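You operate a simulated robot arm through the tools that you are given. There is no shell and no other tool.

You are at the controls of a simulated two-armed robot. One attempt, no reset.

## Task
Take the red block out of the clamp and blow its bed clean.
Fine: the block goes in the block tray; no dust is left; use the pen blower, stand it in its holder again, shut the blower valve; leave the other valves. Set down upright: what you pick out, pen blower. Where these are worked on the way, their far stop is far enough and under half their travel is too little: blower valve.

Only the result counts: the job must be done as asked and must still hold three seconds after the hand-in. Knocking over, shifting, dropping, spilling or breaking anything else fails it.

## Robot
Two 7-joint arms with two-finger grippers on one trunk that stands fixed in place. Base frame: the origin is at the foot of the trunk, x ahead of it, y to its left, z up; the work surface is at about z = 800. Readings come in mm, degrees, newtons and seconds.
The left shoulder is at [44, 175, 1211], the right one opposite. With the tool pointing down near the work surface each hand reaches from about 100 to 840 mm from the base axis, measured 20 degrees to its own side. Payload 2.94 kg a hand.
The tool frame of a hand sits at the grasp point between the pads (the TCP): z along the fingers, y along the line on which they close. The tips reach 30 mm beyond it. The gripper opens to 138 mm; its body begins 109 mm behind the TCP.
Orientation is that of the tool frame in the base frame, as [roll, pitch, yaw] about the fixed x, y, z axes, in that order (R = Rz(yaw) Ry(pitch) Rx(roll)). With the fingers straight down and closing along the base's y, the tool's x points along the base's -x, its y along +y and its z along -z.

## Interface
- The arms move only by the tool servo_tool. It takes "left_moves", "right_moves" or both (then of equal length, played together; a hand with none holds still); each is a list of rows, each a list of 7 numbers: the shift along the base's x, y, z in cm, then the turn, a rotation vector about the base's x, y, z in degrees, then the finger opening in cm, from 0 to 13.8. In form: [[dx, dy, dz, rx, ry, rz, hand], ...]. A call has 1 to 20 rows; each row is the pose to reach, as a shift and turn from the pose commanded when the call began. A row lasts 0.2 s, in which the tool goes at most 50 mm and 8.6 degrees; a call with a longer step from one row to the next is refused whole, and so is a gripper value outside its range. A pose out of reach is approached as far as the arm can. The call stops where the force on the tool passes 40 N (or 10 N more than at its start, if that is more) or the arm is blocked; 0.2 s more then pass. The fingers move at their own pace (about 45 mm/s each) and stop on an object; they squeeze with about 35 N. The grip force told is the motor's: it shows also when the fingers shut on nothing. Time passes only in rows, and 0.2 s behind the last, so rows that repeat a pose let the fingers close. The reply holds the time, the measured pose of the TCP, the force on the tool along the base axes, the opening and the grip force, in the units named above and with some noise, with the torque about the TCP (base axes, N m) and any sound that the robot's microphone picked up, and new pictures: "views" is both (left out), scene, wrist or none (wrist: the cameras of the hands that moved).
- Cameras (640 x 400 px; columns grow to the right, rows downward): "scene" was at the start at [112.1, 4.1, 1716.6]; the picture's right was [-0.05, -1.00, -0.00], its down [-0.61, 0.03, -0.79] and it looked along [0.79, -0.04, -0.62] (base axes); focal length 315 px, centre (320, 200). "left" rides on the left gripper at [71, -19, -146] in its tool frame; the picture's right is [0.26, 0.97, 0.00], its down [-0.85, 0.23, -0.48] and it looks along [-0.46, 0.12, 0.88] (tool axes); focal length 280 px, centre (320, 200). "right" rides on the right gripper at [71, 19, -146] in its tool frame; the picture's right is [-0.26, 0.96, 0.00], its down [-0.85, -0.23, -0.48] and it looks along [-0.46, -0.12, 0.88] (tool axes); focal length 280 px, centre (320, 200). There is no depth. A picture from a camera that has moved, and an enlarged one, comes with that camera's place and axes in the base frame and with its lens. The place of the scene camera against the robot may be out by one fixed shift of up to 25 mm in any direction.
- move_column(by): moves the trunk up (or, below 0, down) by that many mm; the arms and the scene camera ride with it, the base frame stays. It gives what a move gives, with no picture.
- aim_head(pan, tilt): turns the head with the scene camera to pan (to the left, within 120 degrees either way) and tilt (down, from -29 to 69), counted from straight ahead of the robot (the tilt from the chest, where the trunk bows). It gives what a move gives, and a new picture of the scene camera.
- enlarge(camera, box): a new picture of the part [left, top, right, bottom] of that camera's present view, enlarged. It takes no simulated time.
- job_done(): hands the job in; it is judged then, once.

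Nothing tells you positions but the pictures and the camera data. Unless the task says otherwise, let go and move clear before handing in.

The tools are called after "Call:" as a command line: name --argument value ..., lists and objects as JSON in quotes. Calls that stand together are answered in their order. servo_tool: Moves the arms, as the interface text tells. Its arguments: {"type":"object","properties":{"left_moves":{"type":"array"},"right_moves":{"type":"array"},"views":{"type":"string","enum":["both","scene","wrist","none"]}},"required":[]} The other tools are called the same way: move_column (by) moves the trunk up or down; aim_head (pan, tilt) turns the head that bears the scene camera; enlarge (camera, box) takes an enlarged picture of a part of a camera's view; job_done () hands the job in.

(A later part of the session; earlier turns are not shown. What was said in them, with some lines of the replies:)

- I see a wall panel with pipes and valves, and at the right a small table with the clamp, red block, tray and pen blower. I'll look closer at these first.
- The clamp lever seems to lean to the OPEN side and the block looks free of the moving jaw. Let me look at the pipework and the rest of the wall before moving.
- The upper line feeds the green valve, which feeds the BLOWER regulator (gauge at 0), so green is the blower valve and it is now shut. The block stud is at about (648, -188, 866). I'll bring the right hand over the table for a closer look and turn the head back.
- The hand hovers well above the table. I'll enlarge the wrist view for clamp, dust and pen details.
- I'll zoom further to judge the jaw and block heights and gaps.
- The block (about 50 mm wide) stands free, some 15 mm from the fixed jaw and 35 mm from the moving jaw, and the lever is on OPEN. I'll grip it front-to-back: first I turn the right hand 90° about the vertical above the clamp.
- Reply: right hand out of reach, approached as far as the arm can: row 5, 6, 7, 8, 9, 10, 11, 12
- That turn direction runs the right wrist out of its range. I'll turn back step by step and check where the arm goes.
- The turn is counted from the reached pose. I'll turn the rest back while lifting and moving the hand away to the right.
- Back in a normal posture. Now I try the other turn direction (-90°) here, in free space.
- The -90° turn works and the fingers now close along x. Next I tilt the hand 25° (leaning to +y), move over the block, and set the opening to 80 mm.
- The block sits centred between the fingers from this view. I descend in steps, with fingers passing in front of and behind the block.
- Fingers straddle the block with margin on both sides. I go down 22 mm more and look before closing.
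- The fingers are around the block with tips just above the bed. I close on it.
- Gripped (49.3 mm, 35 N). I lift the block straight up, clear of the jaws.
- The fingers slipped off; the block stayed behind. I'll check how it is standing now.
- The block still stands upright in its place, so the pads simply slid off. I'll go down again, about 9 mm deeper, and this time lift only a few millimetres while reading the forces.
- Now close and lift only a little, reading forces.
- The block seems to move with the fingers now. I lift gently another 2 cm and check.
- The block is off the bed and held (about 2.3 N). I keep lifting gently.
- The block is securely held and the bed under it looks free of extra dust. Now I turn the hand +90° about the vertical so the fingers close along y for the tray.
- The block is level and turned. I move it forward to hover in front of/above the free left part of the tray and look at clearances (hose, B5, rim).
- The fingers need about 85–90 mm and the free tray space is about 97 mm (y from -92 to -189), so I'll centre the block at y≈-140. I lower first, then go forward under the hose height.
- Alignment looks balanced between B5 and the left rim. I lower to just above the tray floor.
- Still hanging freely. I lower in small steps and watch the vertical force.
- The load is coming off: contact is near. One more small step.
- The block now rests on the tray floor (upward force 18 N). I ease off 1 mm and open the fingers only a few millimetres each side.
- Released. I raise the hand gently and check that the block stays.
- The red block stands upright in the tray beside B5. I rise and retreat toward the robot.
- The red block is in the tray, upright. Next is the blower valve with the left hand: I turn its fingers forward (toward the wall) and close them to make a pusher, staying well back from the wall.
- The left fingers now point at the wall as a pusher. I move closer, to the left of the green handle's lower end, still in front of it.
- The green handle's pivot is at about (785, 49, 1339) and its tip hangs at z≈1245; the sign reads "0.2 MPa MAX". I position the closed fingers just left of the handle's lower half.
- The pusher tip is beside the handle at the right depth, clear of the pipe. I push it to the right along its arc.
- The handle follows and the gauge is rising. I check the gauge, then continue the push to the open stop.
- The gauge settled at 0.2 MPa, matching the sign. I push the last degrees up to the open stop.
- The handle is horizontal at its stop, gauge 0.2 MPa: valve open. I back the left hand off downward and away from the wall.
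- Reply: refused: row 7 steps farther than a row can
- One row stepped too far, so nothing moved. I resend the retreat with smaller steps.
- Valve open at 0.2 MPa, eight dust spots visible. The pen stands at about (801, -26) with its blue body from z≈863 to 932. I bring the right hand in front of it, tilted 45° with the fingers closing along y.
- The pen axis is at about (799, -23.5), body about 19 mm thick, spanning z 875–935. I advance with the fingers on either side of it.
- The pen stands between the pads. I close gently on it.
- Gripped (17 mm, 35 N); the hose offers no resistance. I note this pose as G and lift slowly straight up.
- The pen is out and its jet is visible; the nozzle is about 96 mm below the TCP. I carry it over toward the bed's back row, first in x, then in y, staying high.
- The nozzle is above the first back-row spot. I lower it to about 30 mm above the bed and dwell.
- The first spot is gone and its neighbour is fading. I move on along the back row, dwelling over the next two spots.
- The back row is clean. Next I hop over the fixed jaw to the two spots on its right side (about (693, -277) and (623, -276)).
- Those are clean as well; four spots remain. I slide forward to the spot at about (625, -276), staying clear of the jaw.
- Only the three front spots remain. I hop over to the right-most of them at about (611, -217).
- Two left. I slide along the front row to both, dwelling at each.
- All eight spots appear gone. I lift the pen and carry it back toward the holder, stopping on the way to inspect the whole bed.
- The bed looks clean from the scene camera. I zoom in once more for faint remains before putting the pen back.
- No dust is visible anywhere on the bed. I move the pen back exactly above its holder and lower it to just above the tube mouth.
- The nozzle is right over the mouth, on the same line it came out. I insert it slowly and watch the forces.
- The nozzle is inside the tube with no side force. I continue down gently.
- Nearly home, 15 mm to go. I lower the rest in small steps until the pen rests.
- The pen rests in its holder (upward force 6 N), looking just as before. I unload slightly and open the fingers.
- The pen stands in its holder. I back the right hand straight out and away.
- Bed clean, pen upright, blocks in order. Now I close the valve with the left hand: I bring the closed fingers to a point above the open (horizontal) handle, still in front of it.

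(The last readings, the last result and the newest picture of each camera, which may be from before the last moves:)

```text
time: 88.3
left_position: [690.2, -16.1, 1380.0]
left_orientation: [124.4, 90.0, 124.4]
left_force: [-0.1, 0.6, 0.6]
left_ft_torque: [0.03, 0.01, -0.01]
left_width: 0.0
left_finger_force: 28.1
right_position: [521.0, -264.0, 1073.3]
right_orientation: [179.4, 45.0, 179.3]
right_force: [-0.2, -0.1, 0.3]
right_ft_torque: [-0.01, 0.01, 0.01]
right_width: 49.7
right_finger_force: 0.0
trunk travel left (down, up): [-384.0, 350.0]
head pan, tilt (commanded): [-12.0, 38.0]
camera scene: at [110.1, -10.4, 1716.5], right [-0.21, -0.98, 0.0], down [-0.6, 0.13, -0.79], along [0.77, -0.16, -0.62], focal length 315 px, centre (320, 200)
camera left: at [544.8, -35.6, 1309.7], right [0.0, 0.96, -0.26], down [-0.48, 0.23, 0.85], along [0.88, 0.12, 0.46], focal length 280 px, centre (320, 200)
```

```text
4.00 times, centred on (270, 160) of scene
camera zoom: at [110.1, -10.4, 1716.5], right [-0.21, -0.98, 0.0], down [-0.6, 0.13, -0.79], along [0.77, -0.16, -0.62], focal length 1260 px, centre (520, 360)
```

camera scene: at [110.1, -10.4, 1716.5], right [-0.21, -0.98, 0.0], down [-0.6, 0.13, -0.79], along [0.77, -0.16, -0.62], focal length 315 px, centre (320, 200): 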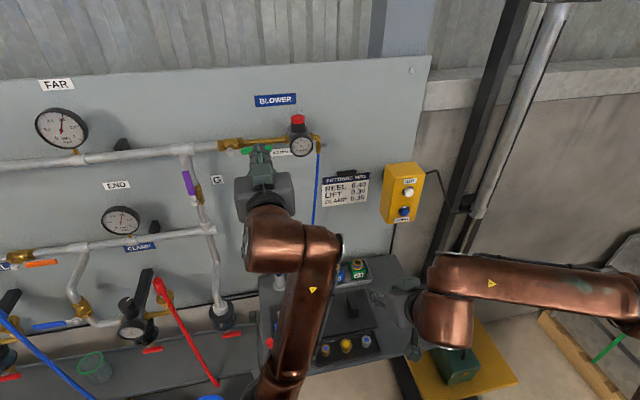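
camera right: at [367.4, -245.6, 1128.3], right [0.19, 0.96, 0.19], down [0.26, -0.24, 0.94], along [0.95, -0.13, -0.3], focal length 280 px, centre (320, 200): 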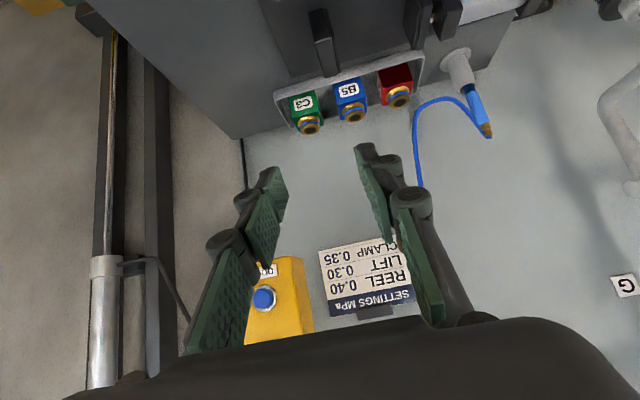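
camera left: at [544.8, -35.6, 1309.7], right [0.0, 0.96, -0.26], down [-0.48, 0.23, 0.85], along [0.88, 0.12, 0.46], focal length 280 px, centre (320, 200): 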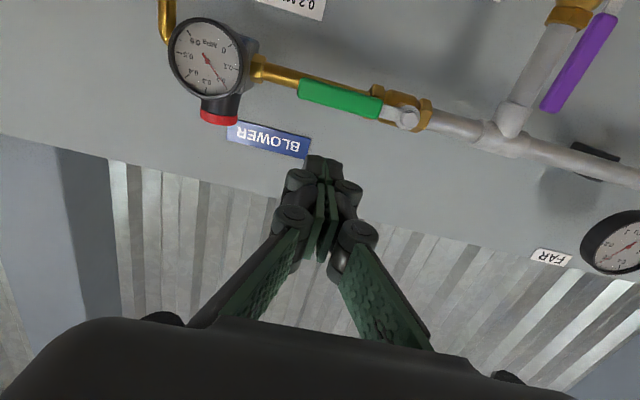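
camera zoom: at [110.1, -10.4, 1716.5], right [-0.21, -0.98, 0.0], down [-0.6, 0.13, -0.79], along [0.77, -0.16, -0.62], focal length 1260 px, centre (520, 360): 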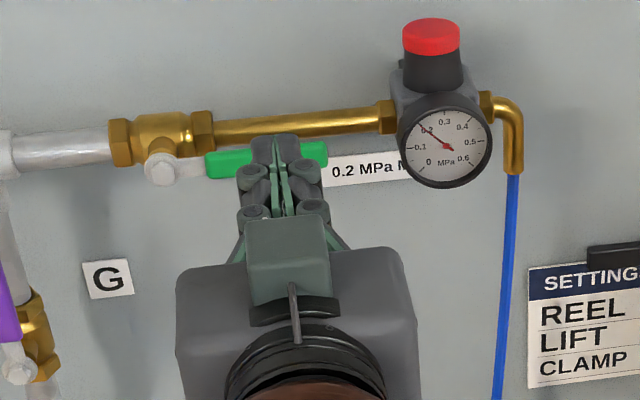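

The fingers are above the handle as intended. I move forward to handle depth, keeping clear above it.

Call:
servo_tool --left_moves '[[2, 0, 0, 0, 0, 0, 0], [4, 0, 0, 0, 0, 0, 0], [6, 0, -0.3, 0, 0, 0, 0], [7.7, 0, -0.6, 0, 0, 0, 0], [7.7, 0, -0.6, 0, 0, 0, 0]]' --views "both"

Call:
enlarge --camera "left" --box '[180, 40, 460, 240]'

Call:
enlarge --camera "scene" --box '[200, 110, 340, 210]'

```text
time: 89.5
left_position: [767.9, -16.4, 1373.1]
left_orientation: [-30.7, 89.9, -30.7]
left_force: [0.0, 0.0, 0.3]
left_ft_torque: [0.0, -0.02, -0.01]
left_width: 0.4
left_finger_force: 28.3
right_position: [521.2, -264.7, 1073.6]
right_orientation: [179.5, 45.0, 179.3]
right_force: [0.1, -0.1, 0.0]
right_ft_torque: [0.03, -0.05, -0.02]
right_width: 49.9
right_finger_force: 0.1
trunk travel left (down, up): [-384.0, 350.0]
head pan, tilt (commanded): [-12.0, 38.0]
camera scene: at [110.0, -10.2, 1716.5], right [-0.21, -0.98, 0.0], down [-0.6, 0.13, -0.79], along [0.77, -0.16, -0.62], focal length 315 px, centre (320, 200)
camera left: at [622.2, -34.7, 1303.3], right [0.0, 0.96, -0.26], down [-0.48, 0.23, 0.85], along [0.88, 0.12, 0.46], focal length 280 px, centre (320, 200)
```

scene: 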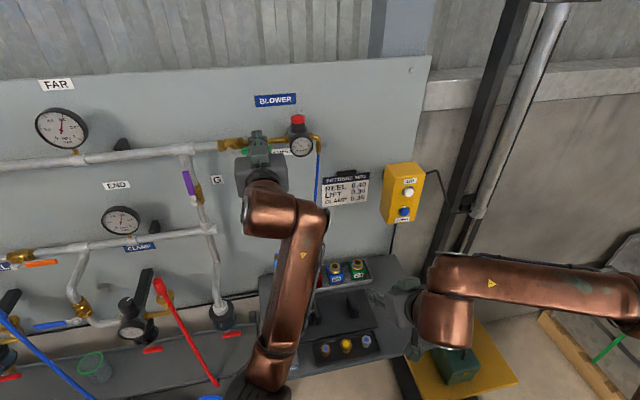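
left: 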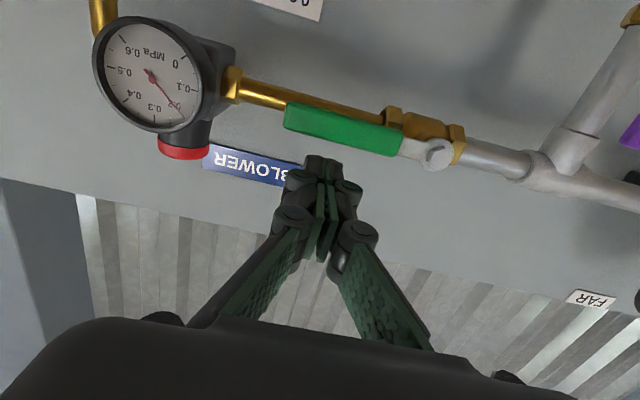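

```text
2.00 times, centred on (320, 140) of left
camera zoom: at [622.2, -34.7, 1303.3], right [0.0, 0.96, -0.26], down [-0.48, 0.23, 0.85], along [0.88, 0.12, 0.46], focal length 561 px, centre (320, 320)
```

zoom: 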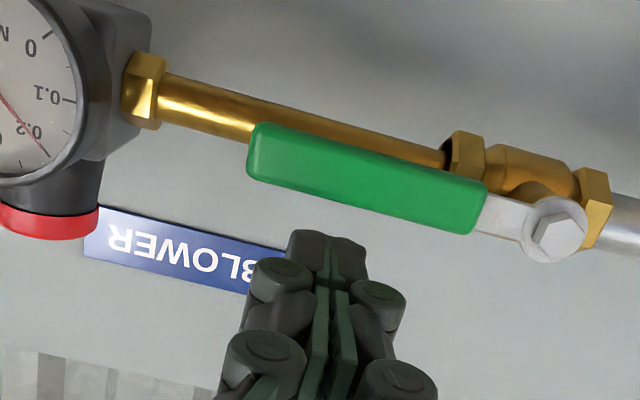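

```text
4.00 times, centred on (270, 160) of scene
camera zoom: at [110.0, -10.2, 1716.5], right [-0.21, -0.98, 0.0], down [-0.6, 0.13, -0.79], along [0.77, -0.16, -0.62], focal length 1260 px, centre (520, 360)
```

zoom: 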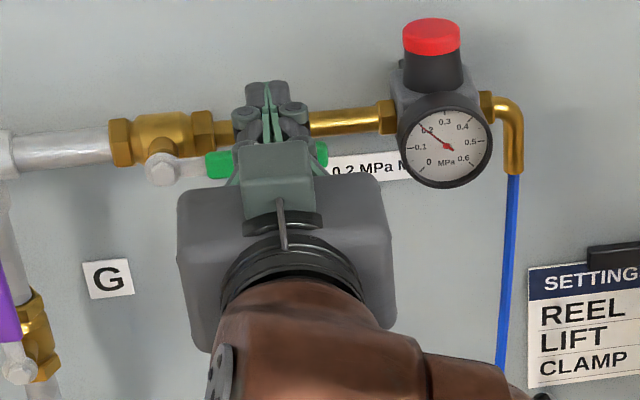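

Depth and position are right. I push the handle down along its arc, first half.

Call:
servo_tool --left_moves '[[0, 0, -1.2, 0, 0, 0, 0], [0, -0.23, -2.07, 0, 0, 0, 0], [0, -0.35, -2.95, 0, 0, 0, 0], [0, -0.35, -3.86, 0, 0, 0, 0], [0, -0.23, -4.75, 0, 0, 0, 0], [0, 0, -5.61, 0, 0, 0, 0], [0, 0.34, -6.44, 0, 0, 0, 0], [0, 0.8, -7.22, 0, 0, 0, 0]]' --views "both"

Call:
enlarge --camera "scene" --box '[200, 110, 340, 210]'

```text
time: 91.3
left_position: [765.7, -7.8, 1299.2]
left_orientation: [25.5, 89.9, 25.4]
left_force: [-1.9, -1.4, 2.9]
left_ft_torque: [0.03, -0.02, -0.01]
left_width: 0.1
left_finger_force: 28.8
right_position: [520.7, -264.8, 1074.3]
right_orientation: [179.6, 45.0, 179.3]
right_force: [-0.1, -0.2, 0.8]
right_ft_torque: [0.01, 0.02, 0.01]
right_width: 49.9
right_finger_force: 0.1
trunk travel left (down, up): [-384.0, 350.0]
head pan, tilt (commanded): [-12.0, 38.0]
camera scene: at [109.8, -10.5, 1716.5], right [-0.21, -0.98, 0.0], down [-0.6, 0.13, -0.79], along [0.77, -0.16, -0.62], focal length 315 px, centre (320, 200)
camera left: at [620.3, -27.5, 1229.7], right [0.0, 0.96, -0.26], down [-0.47, 0.23, 0.85], along [0.88, 0.12, 0.46], focal length 280 px, centre (320, 200)
```

scene: 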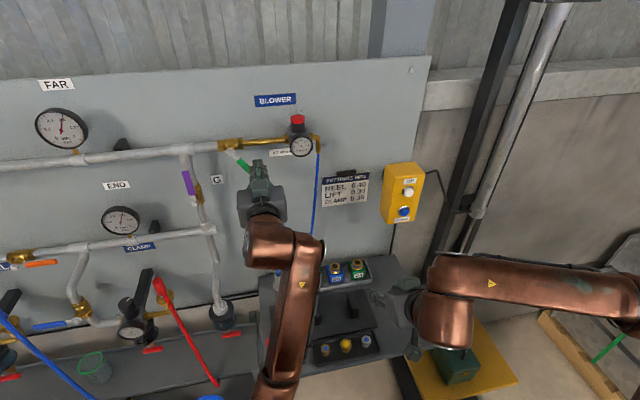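
left: 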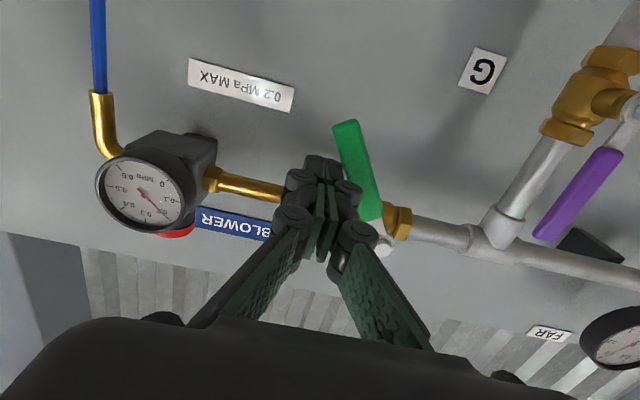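

```text
4.00 times, centred on (270, 160) of scene
camera zoom: at [109.8, -10.5, 1716.5], right [-0.21, -0.98, 0.0], down [-0.6, 0.13, -0.79], along [0.77, -0.16, -0.62], focal length 1260 px, centre (520, 360)
```

zoom: 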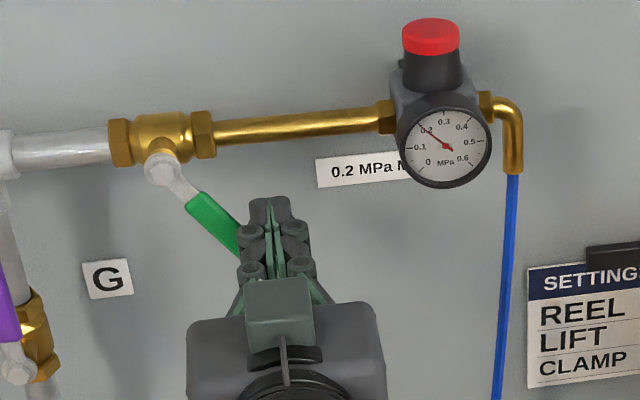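

Half way down and following well. I continue to the shut stop.

Call:
servo_tool --left_moves '[[0, 0.55, -0.71, 0, 0, 0, 0], [0, 1.18, -1.34, 0, 0, 0, 0], [0, 1.89, -1.89, 0, 0, 0, 0], [0, 2.67, -2.34, 0, 0, 0, 0], [0, 3.3, -2.6, 0, 0, 0, 0], [0, 3.6, -2.7, 0, 0, 0, 0]]' --views "both"

Call:
enlarge --camera "scene" --box '[200, 110, 340, 210]'

Call:
enlarge --camera "left" --box '[180, 40, 460, 240]'

```text
time: 92.8
left_position: [767.9, 27.5, 1275.6]
left_orientation: [15.5, 89.7, 15.6]
left_force: [-5.2, -4.1, 2.5]
left_ft_torque: [0.08, -0.03, 0.02]
left_width: 0.0
left_finger_force: 28.2
right_position: [520.8, -265.8, 1075.0]
right_orientation: [179.5, 45.1, 179.3]
right_force: [-0.8, -1.0, 0.2]
right_ft_torque: [0.01, -0.05, 0.02]
right_width: 49.8
right_finger_force: 0.2
trunk travel left (down, up): [-384.0, 350.0]
head pan, tilt (commanded): [-12.0, 38.0]
camera scene: at [108.8, -11.1, 1716.6], right [-0.21, -0.98, 0.0], down [-0.6, 0.13, -0.79], along [0.77, -0.16, -0.62], focal length 315 px, centre (320, 200)
camera left: at [621.9, 8.3, 1205.6], right [0.0, 0.97, -0.26], down [-0.48, 0.23, 0.85], along [0.88, 0.12, 0.46], focal length 280 px, centre (320, 200)
```

scene: 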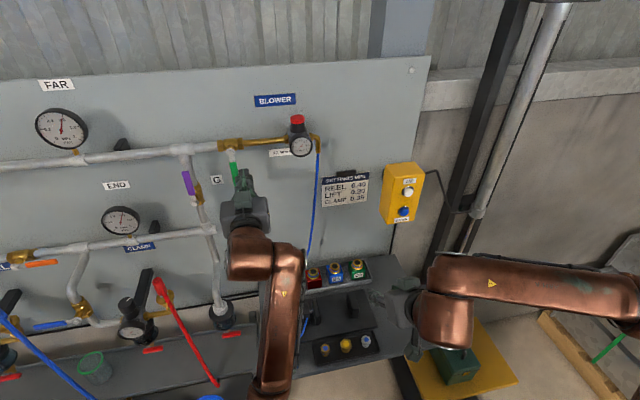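
left: 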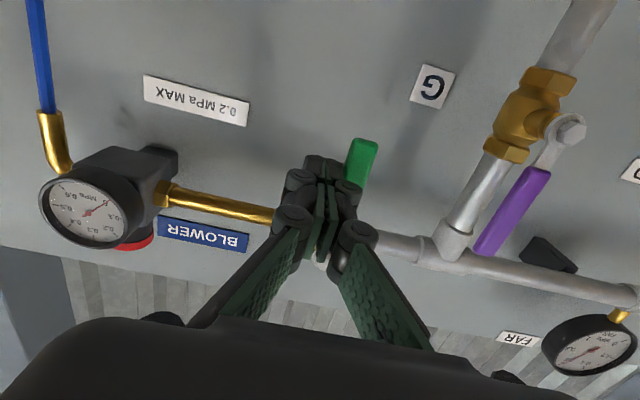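

```text
4.00 times, centred on (270, 160) of scene
camera zoom: at [108.8, -11.1, 1716.6], right [-0.21, -0.98, 0.0], down [-0.6, 0.13, -0.79], along [0.77, -0.16, -0.62], focal length 1260 px, centre (520, 360)
```

zoom: 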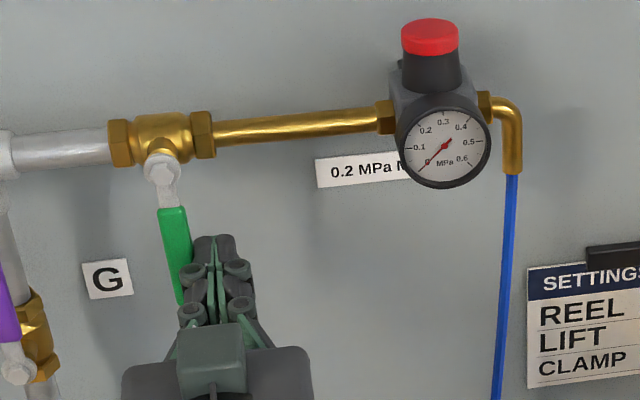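

```text
2.00 times, centred on (320, 140) of left
camera zoom: at [621.9, 8.3, 1205.6], right [0.0, 0.97, -0.26], down [-0.48, 0.23, 0.85], along [0.88, 0.12, 0.46], focal length 561 px, centre (320, 320)
```

zoom: 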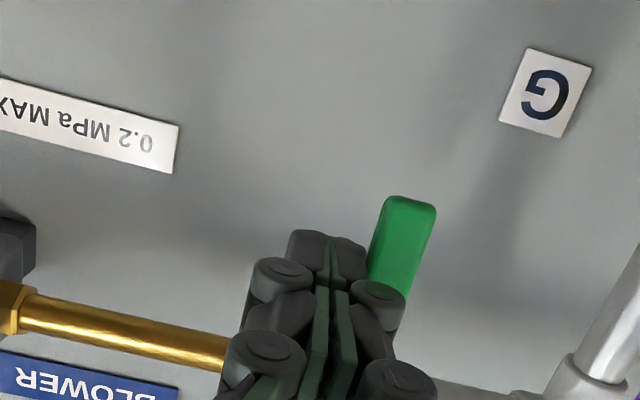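

Gauge back at 0. I push a few more millimetres to make sure the handle sits on its shut stop.

Call:
servo_tool --left_moves '[[0, 0.3, 0, 0, 0, 0, 0], [0, 0.6, 0, 0, 0, 0, 0], [0, 0.6, 0, 0, 0, 0, 0]]' --views "none"

```text
time: 93.5
left_position: [766.8, 30.4, 1276.1]
left_orientation: [52.2, 89.9, 52.0]
left_force: [-8.2, -14.4, 2.7]
left_ft_torque: [0.08, -0.05, -0.19]
left_width: 0.0
left_finger_force: 28.3
right_position: [519.9, -268.1, 1074.1]
right_orientation: [179.3, 45.1, 179.1]
right_force: [0.1, 0.4, -0.2]
right_ft_torque: [0.0, -0.02, 0.01]
right_width: 49.8
right_finger_force: 0.0
trunk travel left (down, up): [-384.0, 350.0]
head pan, tilt (commanded): [-12.0, 38.0]
```

The stop is reached (14 N reaction, no further motion). I back the left hand off to the right of the handle and away from the wall.

Call:
servo_tool --left_moves '[[0, -1, 0, 0, 0, 0, 0], [0, -1.6, 0, 0, 0, 0, 0], [-3, -1.6, 0, 0, 0, 0, 0], [-6, -1.6, 0, 0, 0, 0, 0], [-9, -1, 1, 0, 0, 0, 0], [-12, 1, 2, 0, 0, 0, 0], [-15, 3, 3.5, 0, 0, 0, 0], [-18, 5, 5.5, 0, 0, 0, 0], [-20, 8, 8, 0, 0, 0, 0], [-22, 11, 10, 0, 0, 0, 0]]' --views "both"

Call:
enlarge --camera "scene" --box '[200, 110, 340, 210]'

Call:
enlarge --camera "scene" --box '[250, 230, 400, 370]'

Call:
enlarge --camera "right" --box '[240, 0, 520, 170]'

```text
time: 95.8
left_position: [547.7, 142.4, 1371.7]
left_orientation: [-110.7, 89.9, -110.8]
left_force: [0.0, 0.6, 0.1]
left_ft_torque: [-0.03, -0.04, -0.09]
left_width: 0.0
left_finger_force: 28.7
right_position: [521.0, -264.2, 1075.1]
right_orientation: [179.6, 45.0, 179.4]
right_force: [-0.1, 0.0, 0.1]
right_ft_torque: [-0.03, -0.02, -0.05]
right_width: 50.1
right_finger_force: 0.0
trunk travel left (down, up): [-384.0, 350.0]
head pan, tilt (commanded): [-12.0, 38.0]
camera scene: at [109.9, -9.0, 1716.6], right [-0.21, -0.98, 0.0], down [-0.6, 0.13, -0.79], along [0.77, -0.16, -0.62], focal length 315 px, centre (320, 200)
camera left: at [401.4, 123.6, 1301.1], right [0.0, 0.96, -0.27], down [-0.47, 0.23, 0.85], along [0.88, 0.12, 0.46], focal length 280 px, centre (320, 200)
```

scene: 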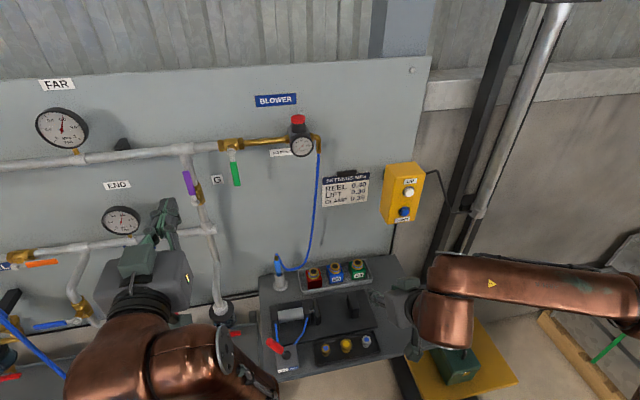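
left: 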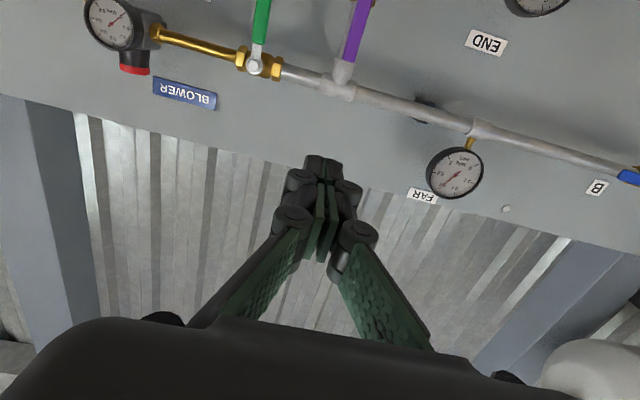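

```text
4.00 times, centred on (270, 160) of scene
camera zoom: at [109.9, -9.0, 1716.6], right [-0.21, -0.98, 0.0], down [-0.6, 0.13, -0.79], along [0.77, -0.16, -0.62], focal length 1260 px, centre (520, 360)
```

zoom: 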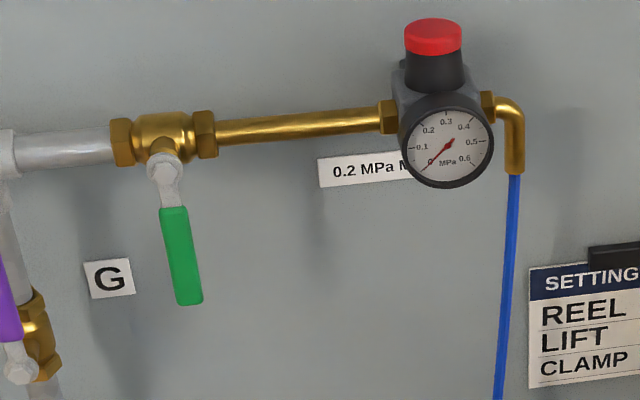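

```text
2.86 times, centred on (325, 300) of scene
camera zoom: at [109.9, -9.0, 1716.6], right [-0.21, -0.98, 0.0], down [-0.6, 0.13, -0.79], along [0.77, -0.16, -0.62], focal length 900 px, centre (306, -86)
```

zoom: 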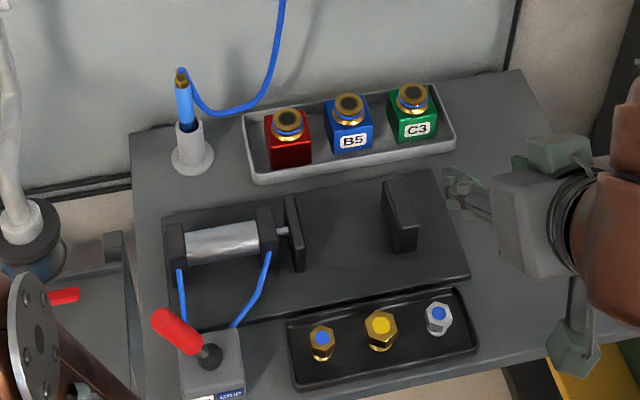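

```text
2.29 times, centred on (380, 85) of right
camera zoom: at [369.1, -244.3, 1128.2], right [0.19, 0.96, 0.19], down [0.26, -0.24, 0.94], along [0.95, -0.13, -0.3], focal length 641 px, centre (183, 463)
```

zoom: 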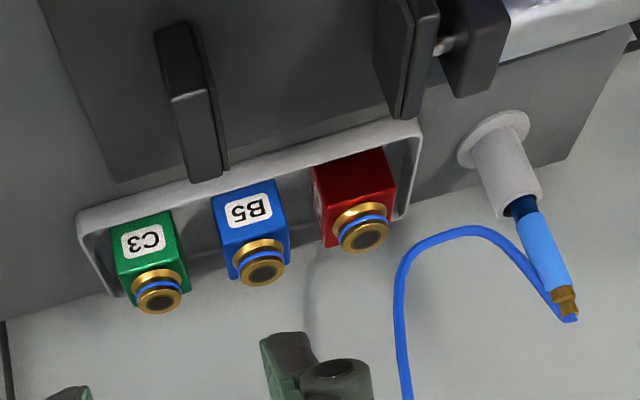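

Valve shut, gauge 0, pen in its holder, blocks upright. I move the right hand well clear and take a final look at the whole table.

Call:
servo_tool --right_moves '[[-1, -2, 3, 0, 0, 0, 5], [-2, -4, 6, 0, 0, 0, 5], [-3, -6, 10, 0, 0, 0, 5], [-4, -8, 14, 0, 0, 0, 5], [-4, -8, 18, 0, 0, 0, 5], [-4, -8, 22, 0, 0, 0, 5]]' --views "both"

Call:
enlarge --camera "scene" --box '[260, 240, 440, 380]'

Call:
enlarge --camera "scene" --box '[300, 280, 400, 345]'

Call:
enlarge --camera "right" --box '[240, 0, 560, 200]'

```text
time: 97.2
left_position: [548.6, 141.9, 1371.8]
left_orientation: [-103.1, 89.9, -103.0]
left_force: [-0.7, -0.1, 0.5]
left_ft_torque: [-0.01, -0.01, -0.01]
left_width: 0.0
left_finger_force: 28.8
right_position: [479.1, -342.9, 1296.6]
right_orientation: [179.6, 45.0, 179.4]
right_force: [-0.2, -0.3, -0.5]
right_ft_torque: [0.02, 0.03, -0.02]
right_width: 49.9
right_finger_force: 0.0
trunk travel left (down, up): [-384.0, 350.0]
head pan, tilt (commanded): [-12.0, 38.0]
camera scene: at [110.8, -10.4, 1716.4], right [-0.21, -0.98, 0.0], down [-0.6, 0.13, -0.79], along [0.77, -0.16, -0.62], focal length 315 px, centre (320, 200)
camera right: at [327.7, -323.3, 1350.8], right [0.19, 0.96, 0.19], down [0.26, -0.24, 0.94], along [0.95, -0.13, -0.3], focal length 280 px, centre (320, 200)
```

scene: 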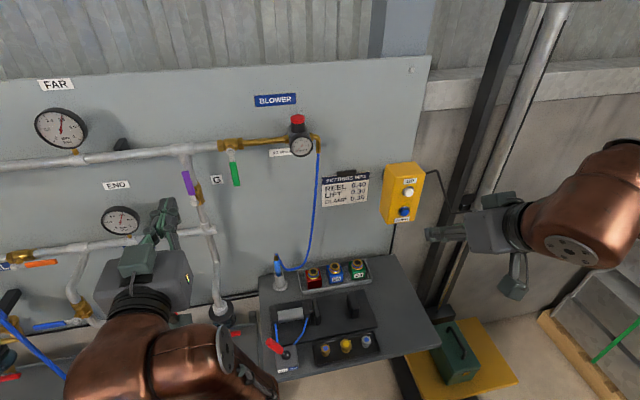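
right: 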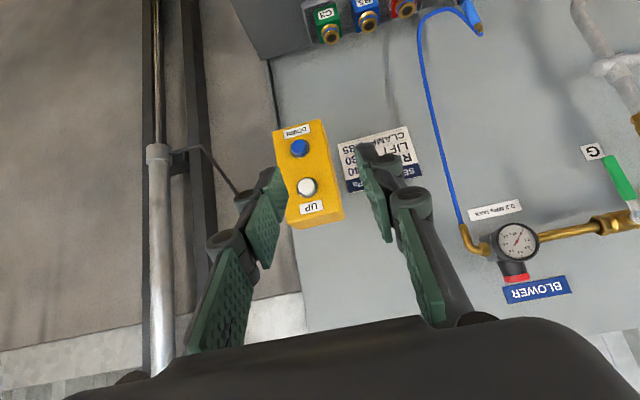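

```text
2.86 times, centred on (350, 310) of scene
camera zoom: at [110.8, -10.4, 1716.4], right [-0.21, -0.98, 0.0], down [-0.6, 0.13, -0.79], along [0.77, -0.16, -0.62], focal length 900 px, centre (234, -114)
```

zoom: 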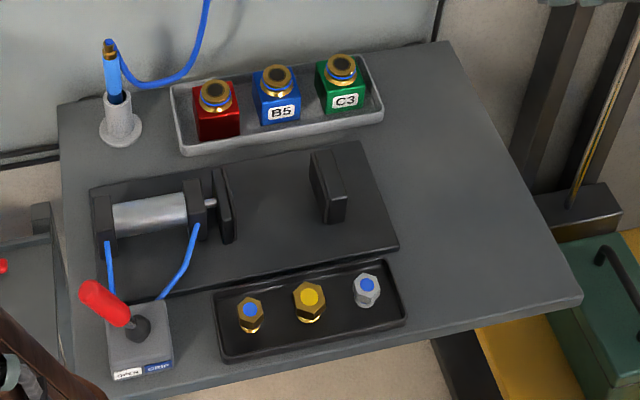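

```text
6.15 times, centred on (350, 312) of scene
camera zoom: at [110.8, -10.4, 1716.4], right [-0.21, -0.98, 0.0], down [-0.6, 0.13, -0.79], along [0.77, -0.16, -0.62], focal length 1938 px, centre (135, -492)
```

zoom: 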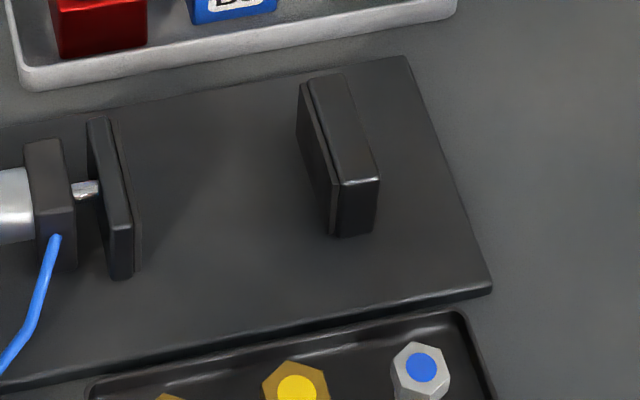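

```text
2.00 times, centred on (400, 100) of right
camera zoom: at [327.7, -323.3, 1350.8], right [0.19, 0.96, 0.19], down [0.26, -0.24, 0.94], along [0.95, -0.13, -0.3], focal length 561 px, centre (160, 400)
```

zoom: 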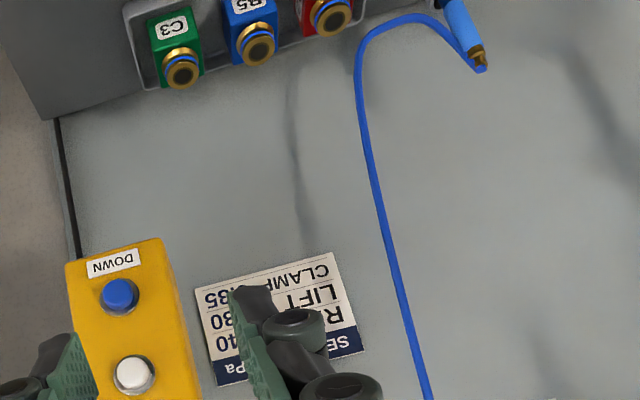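

The bed is free of dust and the red block stands upright in the tray beside B5. The pen is upright in its holder, the green blower valve is shut with the gauge at 0, and nothing else was moved. Both hands are clear, so I hand in the job.

Call:
job_done

```text
The job is handed in.
```

I finished the job and handed it in; no verdict came back.

- **Red block:** it stands upright in the block tray beside B5, turned a quarter turn from how it stood in the clamp. My first grip slipped and left it standing in place. The second grip held.
- **Dust:** all eight spots on the bed were blown off with the pen blower at 0.2 MPa. The last close-up views showed none left.
- **Pen blower:** it is back upright in its holder.
- **Blower valve:** the green handle is on its shut stop and the gauge reads 0. I left the other valves alone.

In the final views nothing else had moved, and both hands were empty and clear of the table and wall.
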